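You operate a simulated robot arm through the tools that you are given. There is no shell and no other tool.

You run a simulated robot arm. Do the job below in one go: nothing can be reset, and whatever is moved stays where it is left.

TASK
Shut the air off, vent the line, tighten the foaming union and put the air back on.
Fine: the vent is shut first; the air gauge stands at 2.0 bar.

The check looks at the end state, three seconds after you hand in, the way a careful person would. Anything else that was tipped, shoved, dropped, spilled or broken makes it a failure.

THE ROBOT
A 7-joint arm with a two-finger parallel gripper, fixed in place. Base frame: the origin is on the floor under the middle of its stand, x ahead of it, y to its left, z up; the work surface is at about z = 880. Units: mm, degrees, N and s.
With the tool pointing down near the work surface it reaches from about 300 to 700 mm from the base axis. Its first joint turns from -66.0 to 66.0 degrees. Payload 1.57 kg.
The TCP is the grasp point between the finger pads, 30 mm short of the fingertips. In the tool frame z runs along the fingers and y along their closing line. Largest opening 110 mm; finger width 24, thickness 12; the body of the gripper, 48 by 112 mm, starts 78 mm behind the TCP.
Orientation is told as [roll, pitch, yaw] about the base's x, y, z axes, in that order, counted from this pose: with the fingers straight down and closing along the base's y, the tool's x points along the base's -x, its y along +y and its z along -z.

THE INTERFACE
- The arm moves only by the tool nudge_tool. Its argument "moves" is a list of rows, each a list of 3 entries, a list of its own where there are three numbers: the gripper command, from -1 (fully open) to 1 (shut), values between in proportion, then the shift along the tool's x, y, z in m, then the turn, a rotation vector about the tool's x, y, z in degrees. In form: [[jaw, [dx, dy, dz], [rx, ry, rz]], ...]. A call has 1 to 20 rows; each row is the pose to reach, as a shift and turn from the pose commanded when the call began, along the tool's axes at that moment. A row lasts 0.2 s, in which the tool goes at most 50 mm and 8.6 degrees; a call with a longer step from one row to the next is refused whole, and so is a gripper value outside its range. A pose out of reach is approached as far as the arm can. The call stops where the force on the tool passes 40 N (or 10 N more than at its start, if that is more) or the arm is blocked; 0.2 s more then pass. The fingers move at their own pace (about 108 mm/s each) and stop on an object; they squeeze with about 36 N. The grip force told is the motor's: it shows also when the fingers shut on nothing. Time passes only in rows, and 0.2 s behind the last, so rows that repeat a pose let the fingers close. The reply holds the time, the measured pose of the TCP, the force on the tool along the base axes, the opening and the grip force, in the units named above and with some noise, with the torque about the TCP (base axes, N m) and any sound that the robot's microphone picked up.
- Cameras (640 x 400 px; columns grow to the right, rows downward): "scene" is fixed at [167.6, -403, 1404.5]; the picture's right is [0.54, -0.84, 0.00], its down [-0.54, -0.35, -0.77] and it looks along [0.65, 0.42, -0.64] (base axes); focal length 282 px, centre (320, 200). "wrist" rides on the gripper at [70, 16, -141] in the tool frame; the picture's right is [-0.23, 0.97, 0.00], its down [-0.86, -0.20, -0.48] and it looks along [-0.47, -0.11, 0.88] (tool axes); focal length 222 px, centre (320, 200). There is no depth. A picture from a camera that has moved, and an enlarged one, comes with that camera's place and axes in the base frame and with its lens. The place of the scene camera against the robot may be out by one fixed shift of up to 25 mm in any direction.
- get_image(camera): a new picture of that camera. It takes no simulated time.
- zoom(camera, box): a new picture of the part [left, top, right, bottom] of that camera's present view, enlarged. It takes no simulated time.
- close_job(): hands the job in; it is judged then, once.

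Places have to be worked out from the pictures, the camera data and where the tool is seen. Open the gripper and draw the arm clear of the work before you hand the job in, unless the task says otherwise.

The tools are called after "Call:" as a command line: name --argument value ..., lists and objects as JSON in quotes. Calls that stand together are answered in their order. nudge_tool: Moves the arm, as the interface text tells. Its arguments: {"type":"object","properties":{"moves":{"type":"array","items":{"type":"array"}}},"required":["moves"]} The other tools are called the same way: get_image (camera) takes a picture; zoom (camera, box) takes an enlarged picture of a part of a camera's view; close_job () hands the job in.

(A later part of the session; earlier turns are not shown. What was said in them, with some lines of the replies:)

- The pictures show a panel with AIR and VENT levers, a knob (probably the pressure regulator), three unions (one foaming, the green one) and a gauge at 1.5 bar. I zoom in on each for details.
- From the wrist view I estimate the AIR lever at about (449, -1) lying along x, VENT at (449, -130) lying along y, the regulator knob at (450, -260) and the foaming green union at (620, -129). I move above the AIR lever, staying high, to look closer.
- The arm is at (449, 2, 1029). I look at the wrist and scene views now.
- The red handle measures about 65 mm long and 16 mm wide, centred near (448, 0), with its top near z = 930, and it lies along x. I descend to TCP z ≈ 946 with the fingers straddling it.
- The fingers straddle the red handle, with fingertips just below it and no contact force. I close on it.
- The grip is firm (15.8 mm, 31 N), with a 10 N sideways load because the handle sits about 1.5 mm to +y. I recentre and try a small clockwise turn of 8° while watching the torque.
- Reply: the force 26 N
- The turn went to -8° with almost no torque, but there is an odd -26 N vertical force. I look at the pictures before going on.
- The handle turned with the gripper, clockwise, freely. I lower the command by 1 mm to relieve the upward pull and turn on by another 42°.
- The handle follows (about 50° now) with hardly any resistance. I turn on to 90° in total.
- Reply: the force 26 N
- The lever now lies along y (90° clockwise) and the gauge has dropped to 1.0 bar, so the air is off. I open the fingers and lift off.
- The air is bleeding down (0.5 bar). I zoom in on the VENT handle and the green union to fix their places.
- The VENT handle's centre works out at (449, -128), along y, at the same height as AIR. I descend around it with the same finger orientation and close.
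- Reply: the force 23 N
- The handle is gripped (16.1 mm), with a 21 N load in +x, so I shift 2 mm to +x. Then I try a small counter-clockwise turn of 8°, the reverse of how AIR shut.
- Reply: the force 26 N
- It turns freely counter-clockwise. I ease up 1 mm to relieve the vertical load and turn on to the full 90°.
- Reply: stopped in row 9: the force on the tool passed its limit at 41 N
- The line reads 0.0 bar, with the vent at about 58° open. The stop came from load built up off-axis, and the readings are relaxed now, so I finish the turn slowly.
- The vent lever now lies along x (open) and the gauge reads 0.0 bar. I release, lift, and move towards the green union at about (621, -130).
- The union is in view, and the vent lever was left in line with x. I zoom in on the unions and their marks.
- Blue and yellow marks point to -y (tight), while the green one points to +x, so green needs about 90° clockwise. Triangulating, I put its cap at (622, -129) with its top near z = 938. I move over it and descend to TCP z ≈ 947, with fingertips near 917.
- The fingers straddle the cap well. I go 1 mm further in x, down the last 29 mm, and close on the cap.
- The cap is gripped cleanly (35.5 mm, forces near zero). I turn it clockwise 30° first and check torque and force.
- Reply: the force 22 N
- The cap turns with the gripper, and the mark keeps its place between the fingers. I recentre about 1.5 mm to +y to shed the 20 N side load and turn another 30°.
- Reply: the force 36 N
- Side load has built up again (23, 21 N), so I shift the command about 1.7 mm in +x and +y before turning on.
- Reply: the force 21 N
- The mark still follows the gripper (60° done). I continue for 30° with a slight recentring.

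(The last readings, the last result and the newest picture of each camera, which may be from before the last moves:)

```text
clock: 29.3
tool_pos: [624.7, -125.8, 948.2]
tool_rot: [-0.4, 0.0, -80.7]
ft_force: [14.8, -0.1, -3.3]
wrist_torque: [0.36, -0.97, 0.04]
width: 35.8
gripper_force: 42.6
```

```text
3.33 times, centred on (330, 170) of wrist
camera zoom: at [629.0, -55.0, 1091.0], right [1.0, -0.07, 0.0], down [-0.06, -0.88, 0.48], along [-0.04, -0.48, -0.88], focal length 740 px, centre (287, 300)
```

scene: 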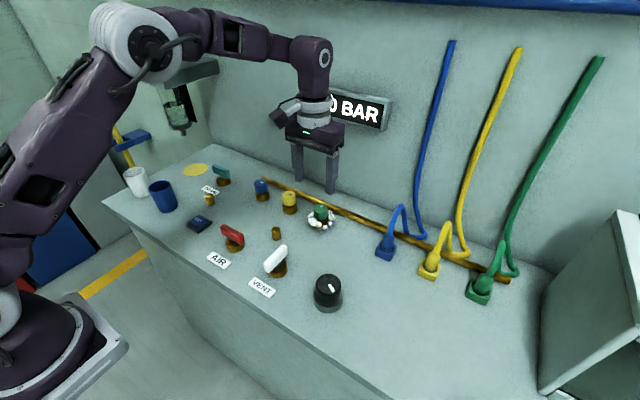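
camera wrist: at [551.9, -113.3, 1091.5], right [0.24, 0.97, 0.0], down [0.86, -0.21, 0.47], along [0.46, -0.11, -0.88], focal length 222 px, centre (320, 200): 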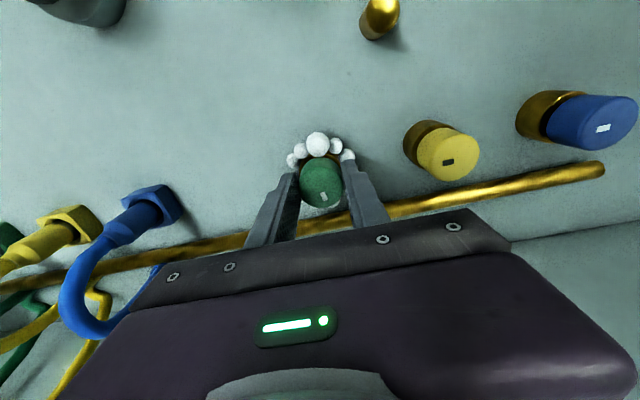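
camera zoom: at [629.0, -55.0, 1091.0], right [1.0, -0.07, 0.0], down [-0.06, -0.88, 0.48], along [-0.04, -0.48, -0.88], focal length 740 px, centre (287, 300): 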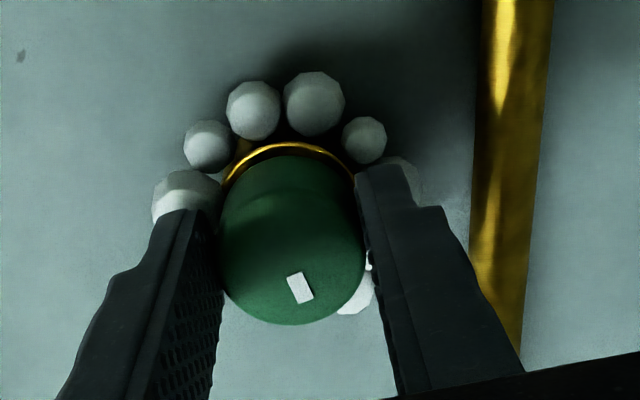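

80° done, still turning freely. I go the remaining 10° in small steps and watch for the stop.

Call:
nudge_tool --moves '[[1, [0, 0.001, 0], [0, 0, 3]], [1, [0, 0.001, 0], [0, 0, 6]], [1, [0, 0.001, 0], [0, 0, 9.5]], [1, [0, 0.001, 0], [0, 0, 9.5]]]'

Call:
zoom --camera "wrist" --box '[260, 110, 400, 230]'

Call:
get_image --camera "wrist"

Call:
zoom --camera "scene" --box '[220, 70, 420, 250]'

```text
clock: 30.3
tool_pos: [625.3, -127.8, 947.9]
tool_rot: [-0.1, -0.1, -90.1]
ft_force: [15.4, -8.1, 5.6]
wrist_torque: [0.06, -0.86, 0.06]
width: 35.6
gripper_force: 42.5
```

```text
3.33 times, centred on (330, 170) of wrist
camera zoom: at [641.0, -56.7, 1091.0], right [0.97, -0.23, 0.0], down [-0.2, -0.85, 0.48], along [-0.11, -0.47, -0.88], focal length 740 px, centre (287, 300)
```

zoom: 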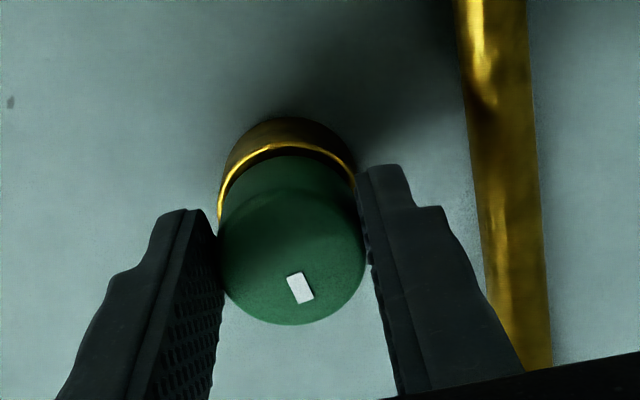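

```text
taken
camera wrist: at [641.0, -56.7, 1091.0], right [0.97, -0.23, 0.0], down [-0.2, -0.85, 0.48], along [-0.11, -0.47, -0.88], focal length 222 px, centre (320, 200)
```

wrist: 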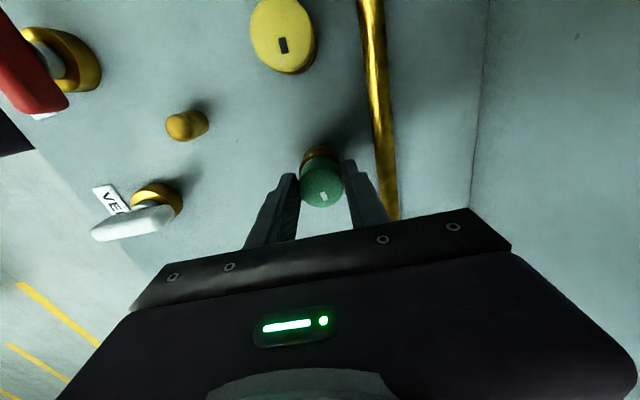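

```text
2.22 times, centred on (320, 160) of scene
camera zoom: at [167.9, -403.2, 1404.4], right [0.54, -0.84, 0.0], down [-0.54, -0.35, -0.77], along [0.65, 0.42, -0.64], focal length 626 px, centre (320, 289)
```

zoom: 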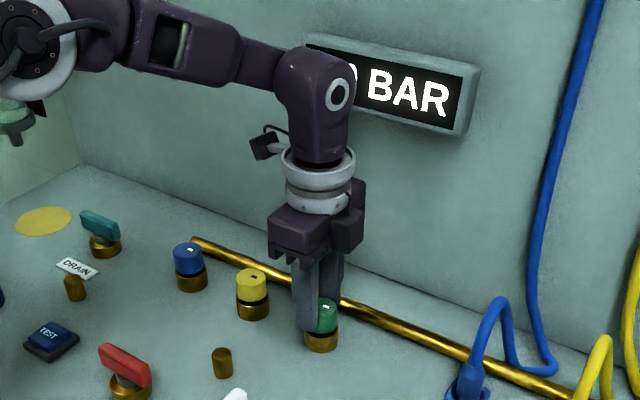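

The foam has vanished and the green mark is now parallel to the others, so the union is tight. I open modestly, lift straight up, and swing back over VENT with yaw 0.

Call:
nudge_tool --moves '[[0.05, [0, 0, 0], [0, 0, 0]], [0.05, [0, 0, 0], [0, 0, 0]], [0.05, [0, 0, -0.015], [0, 0, 0]], [0.05, [0, 0, -0.04], [0, 0, 0]], [0.05, [0, 0, -0.07], [0, 0, 0]], [0.05, [0, 0, -0.1], [0, 0, 0]], [-0.3, [0, -0.015, -0.1], [0, 0, -7.5]], [-0.3, [0, -0.03, -0.1], [0, 0, -15]], [-0.3, [0, -0.045, -0.1], [0, 0, -22.5]], [-0.3, [0, -0.06, -0.1], [0, 0, -30]], [-0.3, [0, -0.075, -0.1], [0, 0, -37.5]], [-0.3, [0, -0.09, -0.1], [0, 0, -45]], [-0.3, [0, -0.105, -0.1], [0, 0, -52.5]], [-0.3, [0, -0.12, -0.1], [0, 0, -60]], [-0.3, [0, -0.135, -0.1], [0, 0, -67.5]], [-0.3, [0, -0.15, -0.1], [0, 0, -75]], [-0.3, [0, -0.165, -0.1], [0, 0, -82.5]], [-0.3, [-0.001, -0.176, -0.1], [0, 0, -90]], [-0.3, [-0.001, -0.176, -0.1], [0, 0, -90]]]'

Call:
get_image --camera "wrist"

Call:
get_image --camera "scene"

Call:
zoom --camera "scene" --box '[240, 160, 360, 260]'

```text
clock: 34.3
tool_pos: [448.6, -126.7, 1051.0]
tool_rot: [-0.1, 0.4, 0.0]
ft_force: [-0.1, 0.3, -0.4]
wrist_torque: [0.01, -0.01, 0.03]
width: 71.4
gripper_force: 0.2
```

```text
taken
camera wrist: at [379.5, -110.4, 1193.2], right [0.23, 0.97, 0.0], down [0.86, -0.2, 0.47], along [0.46, -0.11, -0.88], focal length 222 px, centre (320, 200)
```

wrist: 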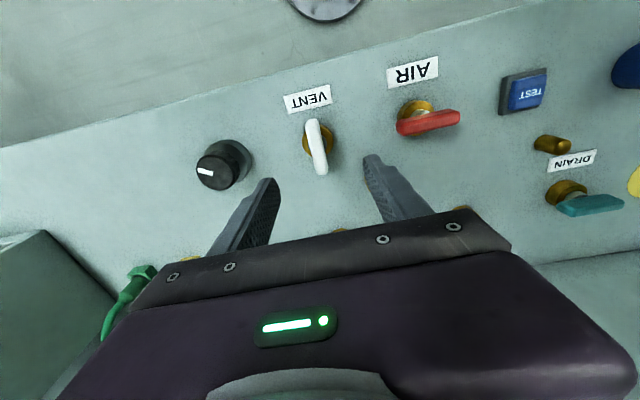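

```text
taken
```

scene: 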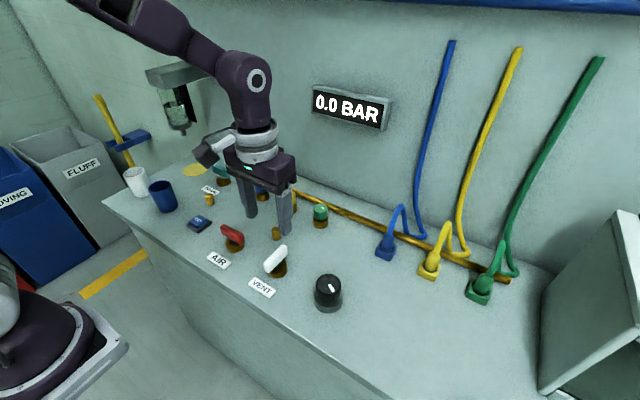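

```text
4.00 times, centred on (300, 210) of scene
camera zoom: at [167.6, -403.0, 1404.5], right [0.54, -0.84, 0.0], down [-0.54, -0.35, -0.77], along [0.65, 0.42, -0.64], focal length 1126 px, centre (400, 160)
```

zoom: 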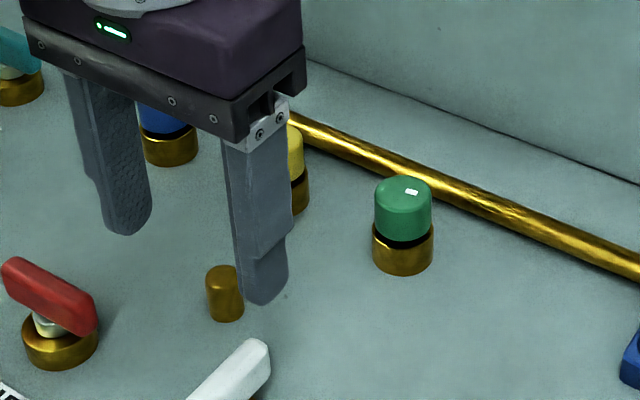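

The green cap's mark now matches the others and there is no foam. I now descend on the VENT handle (along x, yaw 0) and close on it.

Call:
nudge_tool --moves '[[-0.3, [0, -0.0015, 0.03], [0, -0.4, 0]], [-0.3, [0, -0.0015, 0.06], [0, -0.4, 0]], [-0.3, [0, -0.0015, 0.08], [0, -0.4, 0]], [-0.3, [0, -0.0015, 0.095], [0, -0.4, 0]], [-0.3, [0, -0.0015, 0.106], [0, -0.4, 0]], [-0.3, [0, -0.0015, 0.106], [0, -0.4, 0]], [1, [0, -0.0015, 0.106], [0, -0.4, 0]], [1, [0, -0.0015, 0.106], [0, -0.4, 0]], [1, [0, -0.0015, 0.106], [0, -0.4, 0]]]'

Call:
zoom --camera "scene" --box '[210, 180, 330, 280]'

```text
clock: 36.3
tool_pos: [449.4, -129.5, 945.1]
tool_rot: [0.0, -0.2, -0.2]
ft_force: [-0.4, -27.8, -11.5]
wrist_torque: [-0.29, -0.57, 0.01]
width: 16.0
gripper_force: 31.5
```

```text
4.00 times, centred on (270, 230) of scene
camera zoom: at [167.7, -403.8, 1404.2], right [0.54, -0.84, 0.0], down [-0.54, -0.35, -0.77], along [0.65, 0.42, -0.64], focal length 1126 px, centre (520, 80)
```

zoom: 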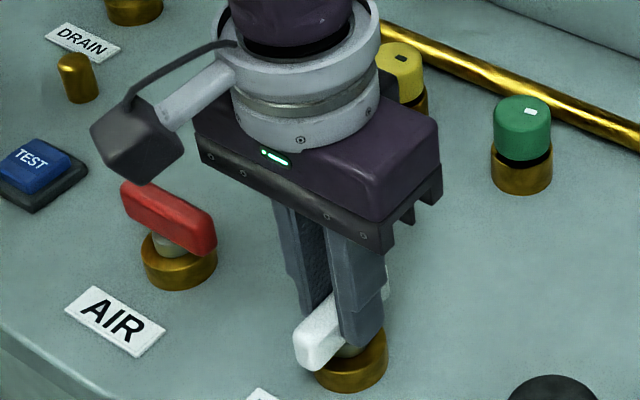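

The handle is gripped with a -28 N side load, so I shift 2 mm to -y to relieve it. Then I turn clockwise 30° as a first step.

Call:
nudge_tool --moves '[[1, [0, -0.001, 0.0004], [0, 0, 0]], [1, [0, -0.0022, 0.0004], [0, 0, 0]], [1, [0, -0.0022, 0.0004], [0, 0, 5]], [1, [0, -0.0022, 0.0004], [0, 0, 10]], [1, [0, -0.0022, 0.0004], [0, 0, 15]], [1, [0, -0.0022, 0.0004], [0, 0, 15]]]'

```text
clock: 37.7
tool_pos: [449.5, -129.4, 942.5]
tool_rot: [0.1, -0.2, -15.0]
ft_force: [4.6, -0.6, 20.0]
wrist_torque: [-0.36, -0.65, -0.01]
width: 15.7
gripper_force: 31.4
```

The side load is gone. I ease up slightly (20 N vertical) and turn on another 40°.

Call:
nudge_tool --moves '[[1, [0, 0, -0.0008], [0, 0, 0]], [1, [0, 0, -0.0008], [0, 0, 6]], [1, [0, 0, -0.0008], [0, 0, 12]], [1, [0, 0, -0.0008], [0, 0, 18]], [1, [0, 0, -0.0008], [0, 0, 24]], [1, [0, 0, -0.0008], [0, 0, 30]], [1, [0, 0, -0.0008], [0, 0, 36]], [1, [0, 0, -0.0008], [0, 0, 36]]]'

```text
clock: 39.5
tool_pos: [449.1, -128.4, 944.1]
tool_rot: [0.1, -0.1, -51.2]
ft_force: [21.1, 16.6, -21.3]
wrist_torque: [0.28, -0.14, -0.03]
width: 16.0
gripper_force: 31.3
```

Load is building on +x/+y again, so I recentre 2 mm along the closing line, lower 0.8 mm, and turn the rest to -90°.

Call:
nudge_tool --moves '[[1, [0, 0.001, 0.0004], [0, 0, 0]], [1, [0, 0.002, 0.0008], [0, 0, 0]], [1, [0, 0.002, 0.0008], [0, 0, 6]], [1, [0, 0.002, 0.0008], [0, 0, 12]], [1, [0, 0.002, 0.0008], [0, 0, 18]], [1, [0, 0.002, 0.0008], [0, 0, 18]]]'

```text
clock: 40.9
tool_pos: [449.8, -129.3, 943.8]
tool_rot: [0.1, 0.0, -69.2]
ft_force: [-3.6, 3.9, 5.3]
wrist_torque: [0.79, 0.36, -0.01]
width: 16.1
gripper_force: 31.4
```

Call:
nudge_tool --moves '[[1, [0, 0, 0], [0, 0, 6]], [1, [0, 0, 0], [0, 0, 12]], [1, [0, 0, 0], [0, 0, 18]], [1, [0, 0, 0], [0, 0, 21]], [1, [0, 0, 0], [0, 0, 21]]]'

Call:
zoom --camera "scene" --box '[210, 180, 330, 280]'

Call:
get_image --camera "wrist"

```text
clock: 42.1
tool_pos: [450.0, -129.7, 942.7]
tool_rot: [0.1, -0.2, -90.1]
ft_force: [-12.7, -4.0, 25.0]
wrist_torque: [-0.24, 0.67, 0.43]
width: 16.0
gripper_force: 31.5
```

```text
4.00 times, centred on (270, 230) of scene
camera zoom: at [166.9, -403.0, 1404.6], right [0.54, -0.84, 0.0], down [-0.54, -0.35, -0.77], along [0.65, 0.42, -0.64], focal length 1126 px, centre (520, 80)
```

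zoom: 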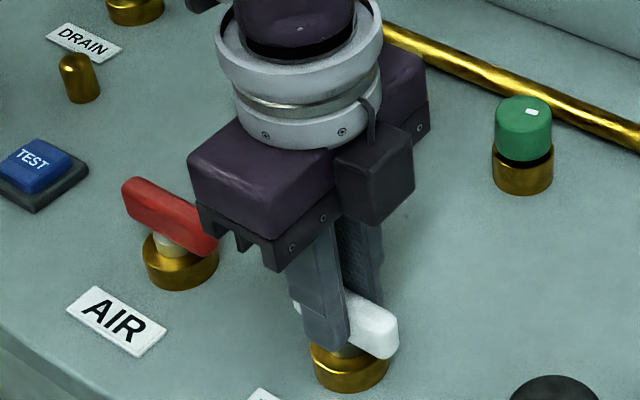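

```text
taken
camera wrist: at [465.2, -60.1, 1085.7], right [0.97, -0.23, 0.0], down [-0.2, -0.85, 0.48], along [-0.11, -0.47, -0.88], focal length 222 px, centre (320, 200)
```

wrist: 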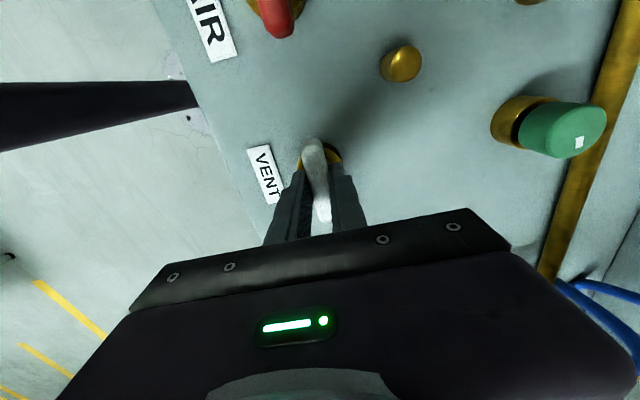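

A torque of 0.43 N·m shows VENT has reached its shut stop, and it lies along y again. I release, lift and move over the AIR handle with the same orientation.

Call:
nudge_tool --moves '[[-0.3, [0, 0, 0], [0, 0, 0]], [-0.3, [0, 0, 0], [0, 0, 0]], [-0.3, [0, 0, -0.015], [0, 0, 0]], [-0.3, [0, 0, -0.04], [0, 0, 0]], [-0.3, [0, 0, -0.07], [0, 0, 0]], [-0.3, [0.03, 0, -0.085], [0, 0, 0]], [-0.3, [0.07, 0, -0.085], [0, 0, 0]], [-0.3, [0.11, 0, -0.085], [0, 0, 0]], [-0.3, [0.1295, 0, -0.085], [0, 0, 0]], [-0.3, [0.1295, 0, -0.085], [0, 0, 0]]]'

Call:
zoom --camera "wrist" --box '[250, 100, 390, 200]'

Call:
get_image --camera "scene"

```text
clock: 44.3
tool_pos: [451.6, 2.1, 1028.8]
tool_rot: [0.1, 0.0, -90.1]
ft_force: [1.2, 0.8, 0.3]
wrist_torque: [0.02, 0.03, -0.03]
width: 71.6
gripper_force: 0.0
```

```text
4.00 times, centred on (320, 150) of wrist
camera zoom: at [466.7, 71.5, 1170.9], right [0.97, -0.23, 0.0], down [-0.2, -0.85, 0.48], along [-0.11, -0.47, -0.88], focal length 888 px, centre (320, 400)
```

zoom: 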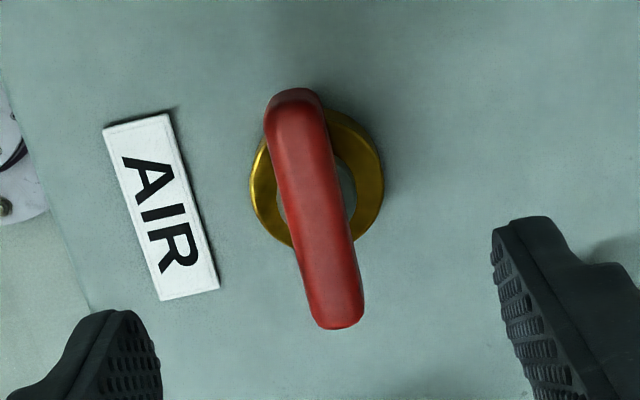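

```text
taken
```

scene: 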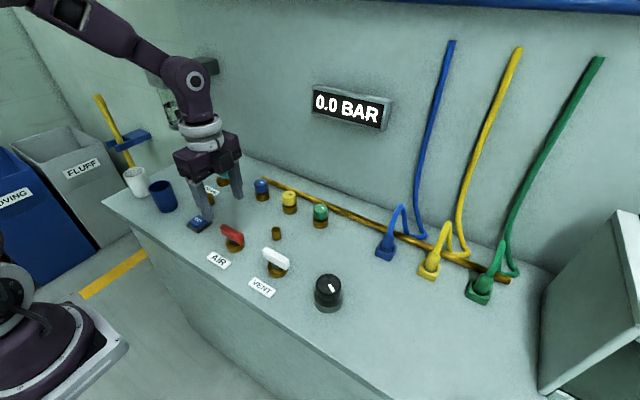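

The AIR handle lies just as I left it, nearly centred. I descend around it and close.

Call:
nudge_tool --moves '[[-0.3, [-0.0007, -0.0005, 0.02], [0, 0, 0]], [-0.3, [-0.0007, -0.0005, 0.04], [0, 0, 0]], [-0.3, [-0.0007, -0.0005, 0.06], [0, 0, 0]], [-0.3, [-0.0007, -0.0005, 0.075], [0, 0, 0]], [-0.3, [-0.0007, -0.0005, 0.0845], [0, 0, 0]], [-0.3, [-0.0007, -0.0005, 0.0845], [0, 0, 0]], [1, [-0.0007, -0.0005, 0.0845], [0, 0, 0]], [1, [-0.0007, -0.0005, 0.0845], [0, 0, 0]], [1, [-0.0007, -0.0005, 0.0845], [0, 0, 0]]]'

Call:
zoom --camera "scene" --box '[180, 170, 300, 270]'

```text
clock: 46.3
tool_pos: [449.6, 0.3, 943.3]
tool_rot: [0.0, 0.0, -90.2]
ft_force: [-7.0, -0.8, -3.2]
wrist_torque: [0.28, 0.08, 0.25]
width: 16.2
gripper_force: 31.6
```

```text
4.00 times, centred on (240, 220) of scene
camera zoom: at [167.5, -403.0, 1404.5], right [0.54, -0.84, 0.0], down [-0.54, -0.35, -0.77], along [0.65, 0.42, -0.64], focal length 1126 px, centre (640, 120)
```

zoom: 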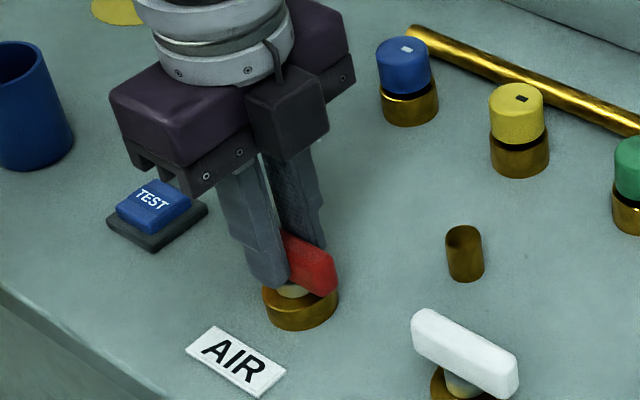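

The grip is centred with small loads. I turn AIR counter-clockwise in stages, 24° first.

Call:
nudge_tool --moves '[[1, [0, -0.0005, 0], [0, 0, -4]], [1, [0, -0.0005, 0], [0, 0, -9]], [1, [0, -0.0005, 0], [0, 0, -14]], [1, [0, -0.0005, 0], [0, 0, -19]], [1, [0, -0.0005, 0], [0, 0, -24]], [1, [0, -0.0005, 0], [0, 0, -24]]]'

```text
clock: 47.7
tool_pos: [448.8, 1.2, 943.1]
tool_rot: [0.0, -0.1, -66.0]
ft_force: [-6.2, 12.7, 19.9]
wrist_torque: [0.39, 0.59, 0.02]
width: 15.9
gripper_force: 31.2
```

Call:
nudge_tool --moves '[[1, [0.001, 0, -0.0007], [0, 0, 0]], [1, [0.001, 0, -0.0007], [0, 0, -6]], [1, [0.001, 0, -0.0007], [0, 0, -12]], [1, [0.001, 0, -0.0007], [0, 0, -18]], [1, [0.001, 0, -0.0007], [0, 0, -24]], [1, [0.001, 0, -0.0007], [0, 0, -24]]]'

```text
clock: 49.1
tool_pos: [449.3, 0.8, 942.7]
tool_rot: [0.0, -0.1, -41.9]
ft_force: [2.4, 4.1, -9.2]
wrist_torque: [-0.6, -0.66, 0.01]
width: 15.6
gripper_force: 31.3
```

The turn is proceeding with low loads (48° so far). I continue another 24°.

Call:
nudge_tool --moves '[[1, [0, 0, 0.0003], [0, 0, -6]], [1, [0, 0, 0.0003], [0, 0, -12]], [1, [0, 0, 0.0003], [0, 0, -18]], [1, [0, 0, 0.0003], [0, 0, -24]], [1, [0, 0, 0.0003], [0, 0, -24]]]'

```text
clock: 50.3
tool_pos: [449.3, 0.0, 943.6]
tool_rot: [0.0, 0.0, -18.0]
ft_force: [3.5, 3.1, -25.6]
wrist_torque: [0.03, -0.08, 0.03]
width: 16.0
gripper_force: 31.2
```

Call:
nudge_tool --moves '[[1, [0, 0, 0.001], [0, 0, 0]], [1, [0, 0, 0.001], [0, 0, -6]], [1, [0, 0, 0.001], [0, 0, -12]], [1, [0, 0, 0.001], [0, 0, -18]], [1, [0, 0, 0.001], [0, 0, -18]]]'

Call:
get_image --camera "scene"

Call:
zoom --camera "scene" --box '[180, 170, 300, 270]'

```text
clock: 51.5
tool_pos: [448.7, -0.2, 944.7]
tool_rot: [0.0, -0.1, 0.0]
ft_force: [-7.2, -9.7, 24.0]
wrist_torque: [-0.2, 0.19, 0.04]
width: 15.8
gripper_force: 32.1
```

```text
taken
```

scene: 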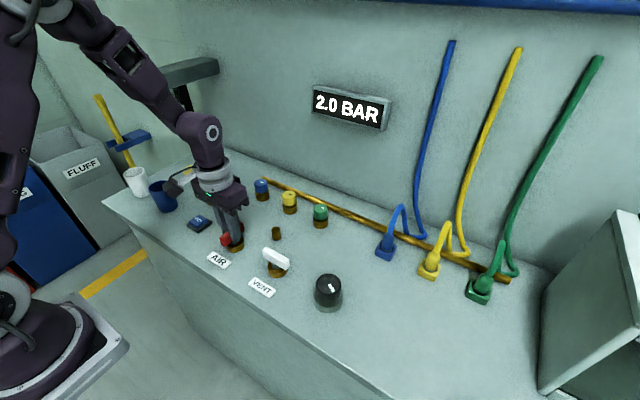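

```text
4.00 times, centred on (240, 220) of scene
camera zoom: at [167.1, -403.3, 1404.5], right [0.54, -0.84, 0.0], down [-0.54, -0.35, -0.77], along [0.65, 0.42, -0.64], focal length 1126 px, centre (640, 120)
```

zoom: 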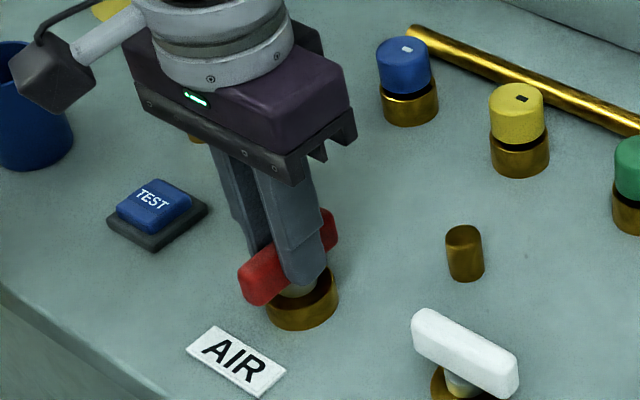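

The gauge already shows 2.0 bar with the leak gone, so the knob may need no touching. I release AIR, lift clear, and check whether it settles there.

Call:
nudge_tool --moves '[[-0.3, [0, 0, 0], [0, 0, 0]], [-0.3, [0, 0, 0], [0, 0, 0]], [-0.3, [0, 0, 0], [0, 0, 0]], [-0.3, [0, 0, -0.015], [0, 0, 0]], [-0.3, [0, 0, -0.04], [0, 0, 0]], [-0.3, [0, 0, -0.07], [0, 0, 0]], [-0.3, [0, 0, -0.11], [0, 0, 0]], [-0.3, [0.02, 0, -0.15], [0, 0, 0]], [-0.3, [0.04, 0, -0.19], [0, 0, 0]], [-0.3, [0.06, 0, -0.23], [0, 0, 0]], [-1, [0.06, 0, -0.26], [0, 0, 0]], [-1, [0.06, 0, -0.26], [0, 0, 0]], [-1, [0.06, 0, -0.26], [0, 0, 0]], [-1, [0.06, 0, -0.26], [0, 0, 0]]]'

Call:
get_image --camera "scene"

Call:
get_image --camera "wrist"

Call:
zoom --camera "scene" --box '[180, 150, 360, 320]'

Call:
zoom --camera "scene" --box '[290, 70, 410, 145]'

```text
clock: 54.5
tool_pos: [387.8, 2.2, 1199.8]
tool_rot: [0.0, -0.1, -0.1]
ft_force: [0.0, -0.3, -0.6]
wrist_torque: [-0.02, -0.03, 0.01]
width: 110.2
gripper_force: 0.0
```

```text
taken
```

scene: 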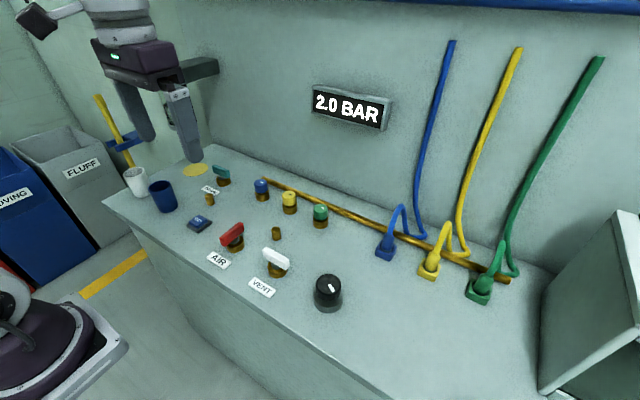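

```text
taken
camera wrist: at [316.5, 17.0, 1342.9], right [0.23, 0.97, 0.0], down [0.85, -0.2, 0.48], along [0.47, -0.11, -0.88], focal length 222 px, centre (320, 200)
```

wrist: 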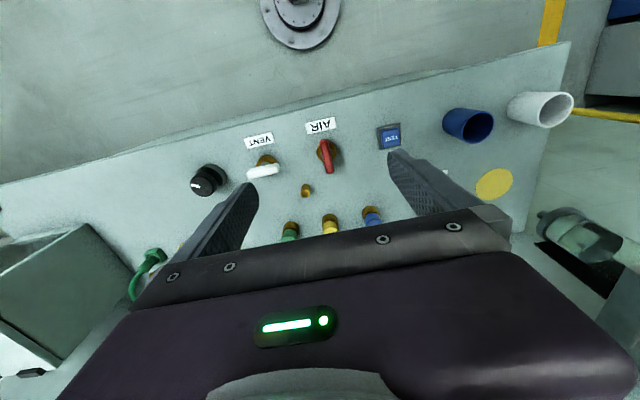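

```text
2.35 times, centred on (270, 235) of scene
camera zoom: at [167.6, -403.0, 1404.5], right [0.54, -0.84, 0.0], down [-0.54, -0.35, -0.77], along [0.65, 0.42, -0.64], focal length 662 px, centre (438, 118)
```

zoom: 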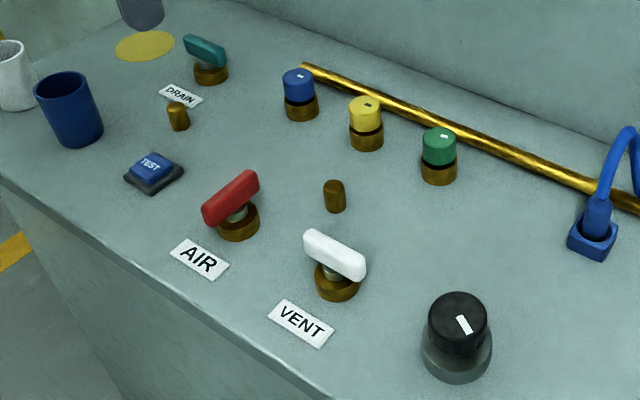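

```text
5.33 times, centred on (350, 108) of scene
camera zoom: at [167.6, -403.0, 1404.5], right [0.54, -0.84, 0.0], down [-0.54, -0.35, -0.77], along [0.65, 0.42, -0.64], focal length 1502 px, centre (160, 693)
```

zoom: 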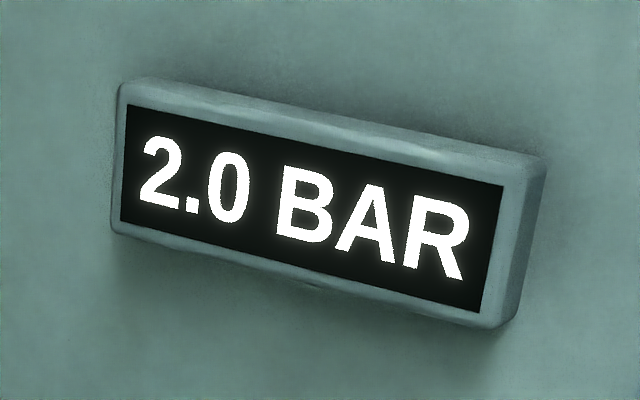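

All looks right: AIR in line, VENT across, no foam, 2.0 bar. I wait about 4 seconds to confirm the gauge holds.

Call:
nudge_tool --moves '[[-1, [0, 0, 0], [0, 0, 0]], [-1, [0, 0, 0], [0, 0, 0]], [-1, [0, 0, 0], [0, 0, 0]], [-1, [0, 0, 0], [0, 0, 0]], [-1, [0, 0, 0], [0, 0, 0]], [-1, [0, 0, 0], [0, 0, 0]], [-1, [0, 0, 0], [0, 0, 0]], [-1, [0, 0, 0], [0, 0, 0]], [-1, [0, 0, 0], [0, 0, 0]], [-1, [0, 0, 0], [0, 0, 0]], [-1, [0, 0, 0], [0, 0, 0]], [-1, [0, 0, 0], [0, 0, 0]], [-1, [0, 0, 0], [0, 0, 0]], [-1, [0, 0, 0], [0, 0, 0]], [-1, [0, 0, 0], [0, 0, 0]], [-1, [0, 0, 0], [0, 0, 0]], [-1, [0, 0, 0], [0, 0, 0]], [-1, [0, 0, 0], [0, 0, 0]], [-1, [0, 0, 0], [0, 0, 0]], [-1, [0, 0, 0], [0, 0, 0]]]'

Call:
get_image --camera "scene"

Call:
zoom --camera "scene" --box '[240, 160, 360, 260]'

```text
clock: 58.7
tool_pos: [387.7, 0.6, 1200.9]
tool_rot: [0.0, 0.0, -0.2]
ft_force: [0.1, -0.1, 0.0]
wrist_torque: [0.0, -0.03, 0.03]
width: 110.0
gripper_force: 0.2
```

```text
taken
```

scene: 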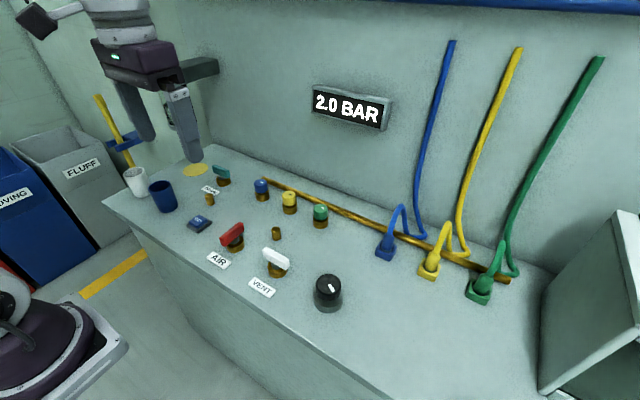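

```text
4.00 times, centred on (300, 210) of scene
camera zoom: at [167.6, -403.0, 1404.5], right [0.54, -0.84, 0.0], down [-0.54, -0.35, -0.77], along [0.65, 0.42, -0.64], focal length 1126 px, centre (400, 160)
```

zoom: 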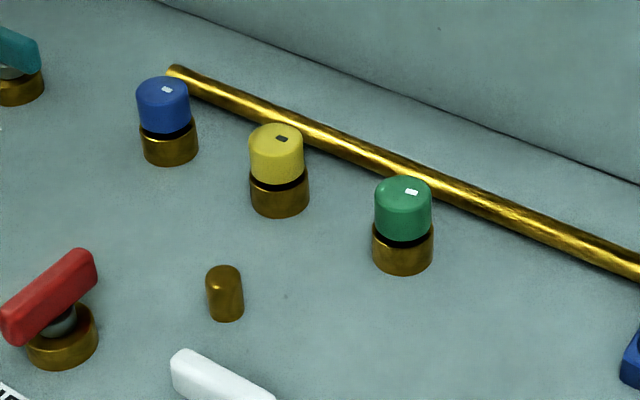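

The gauge holds at 2.0 bar with no foam, the vent is shut, the air is on, the gripper is open and the arm is clear. I hand in the job.

Call:
close_job

```text
The job is handed in.
```

The air is back on, the foaming green union is tight, and the gauge holds at 2.0 bar; the job is handed in, with no verdict returned yet.

1. **Air off and vented:** I turned AIR a quarter turn clockwise, then opened VENT, and the gauge fell from 1.5 to 0.0 bar.
2. **Union tightened:** I turned the green cap 90° clockwise until its mark lined up with the blue and yellow ones. The foam disappeared. I felt no hard stop at that point and did not turn it further.
3. **Vent shut first, then air on:** VENT went back to its shut stop before I reopened AIR. The gauge rose to 2.0 bar without any change to the regulator knob. It was still at 2.0 bar, with no foam, after a further 4-second wait.

During the VENT opening the arm stopped once when the force passed its 40 N limit. I finished that turn slowly. The last pictures show nothing else moved, and the arm was drawn clear with the gripper open before I handed in.
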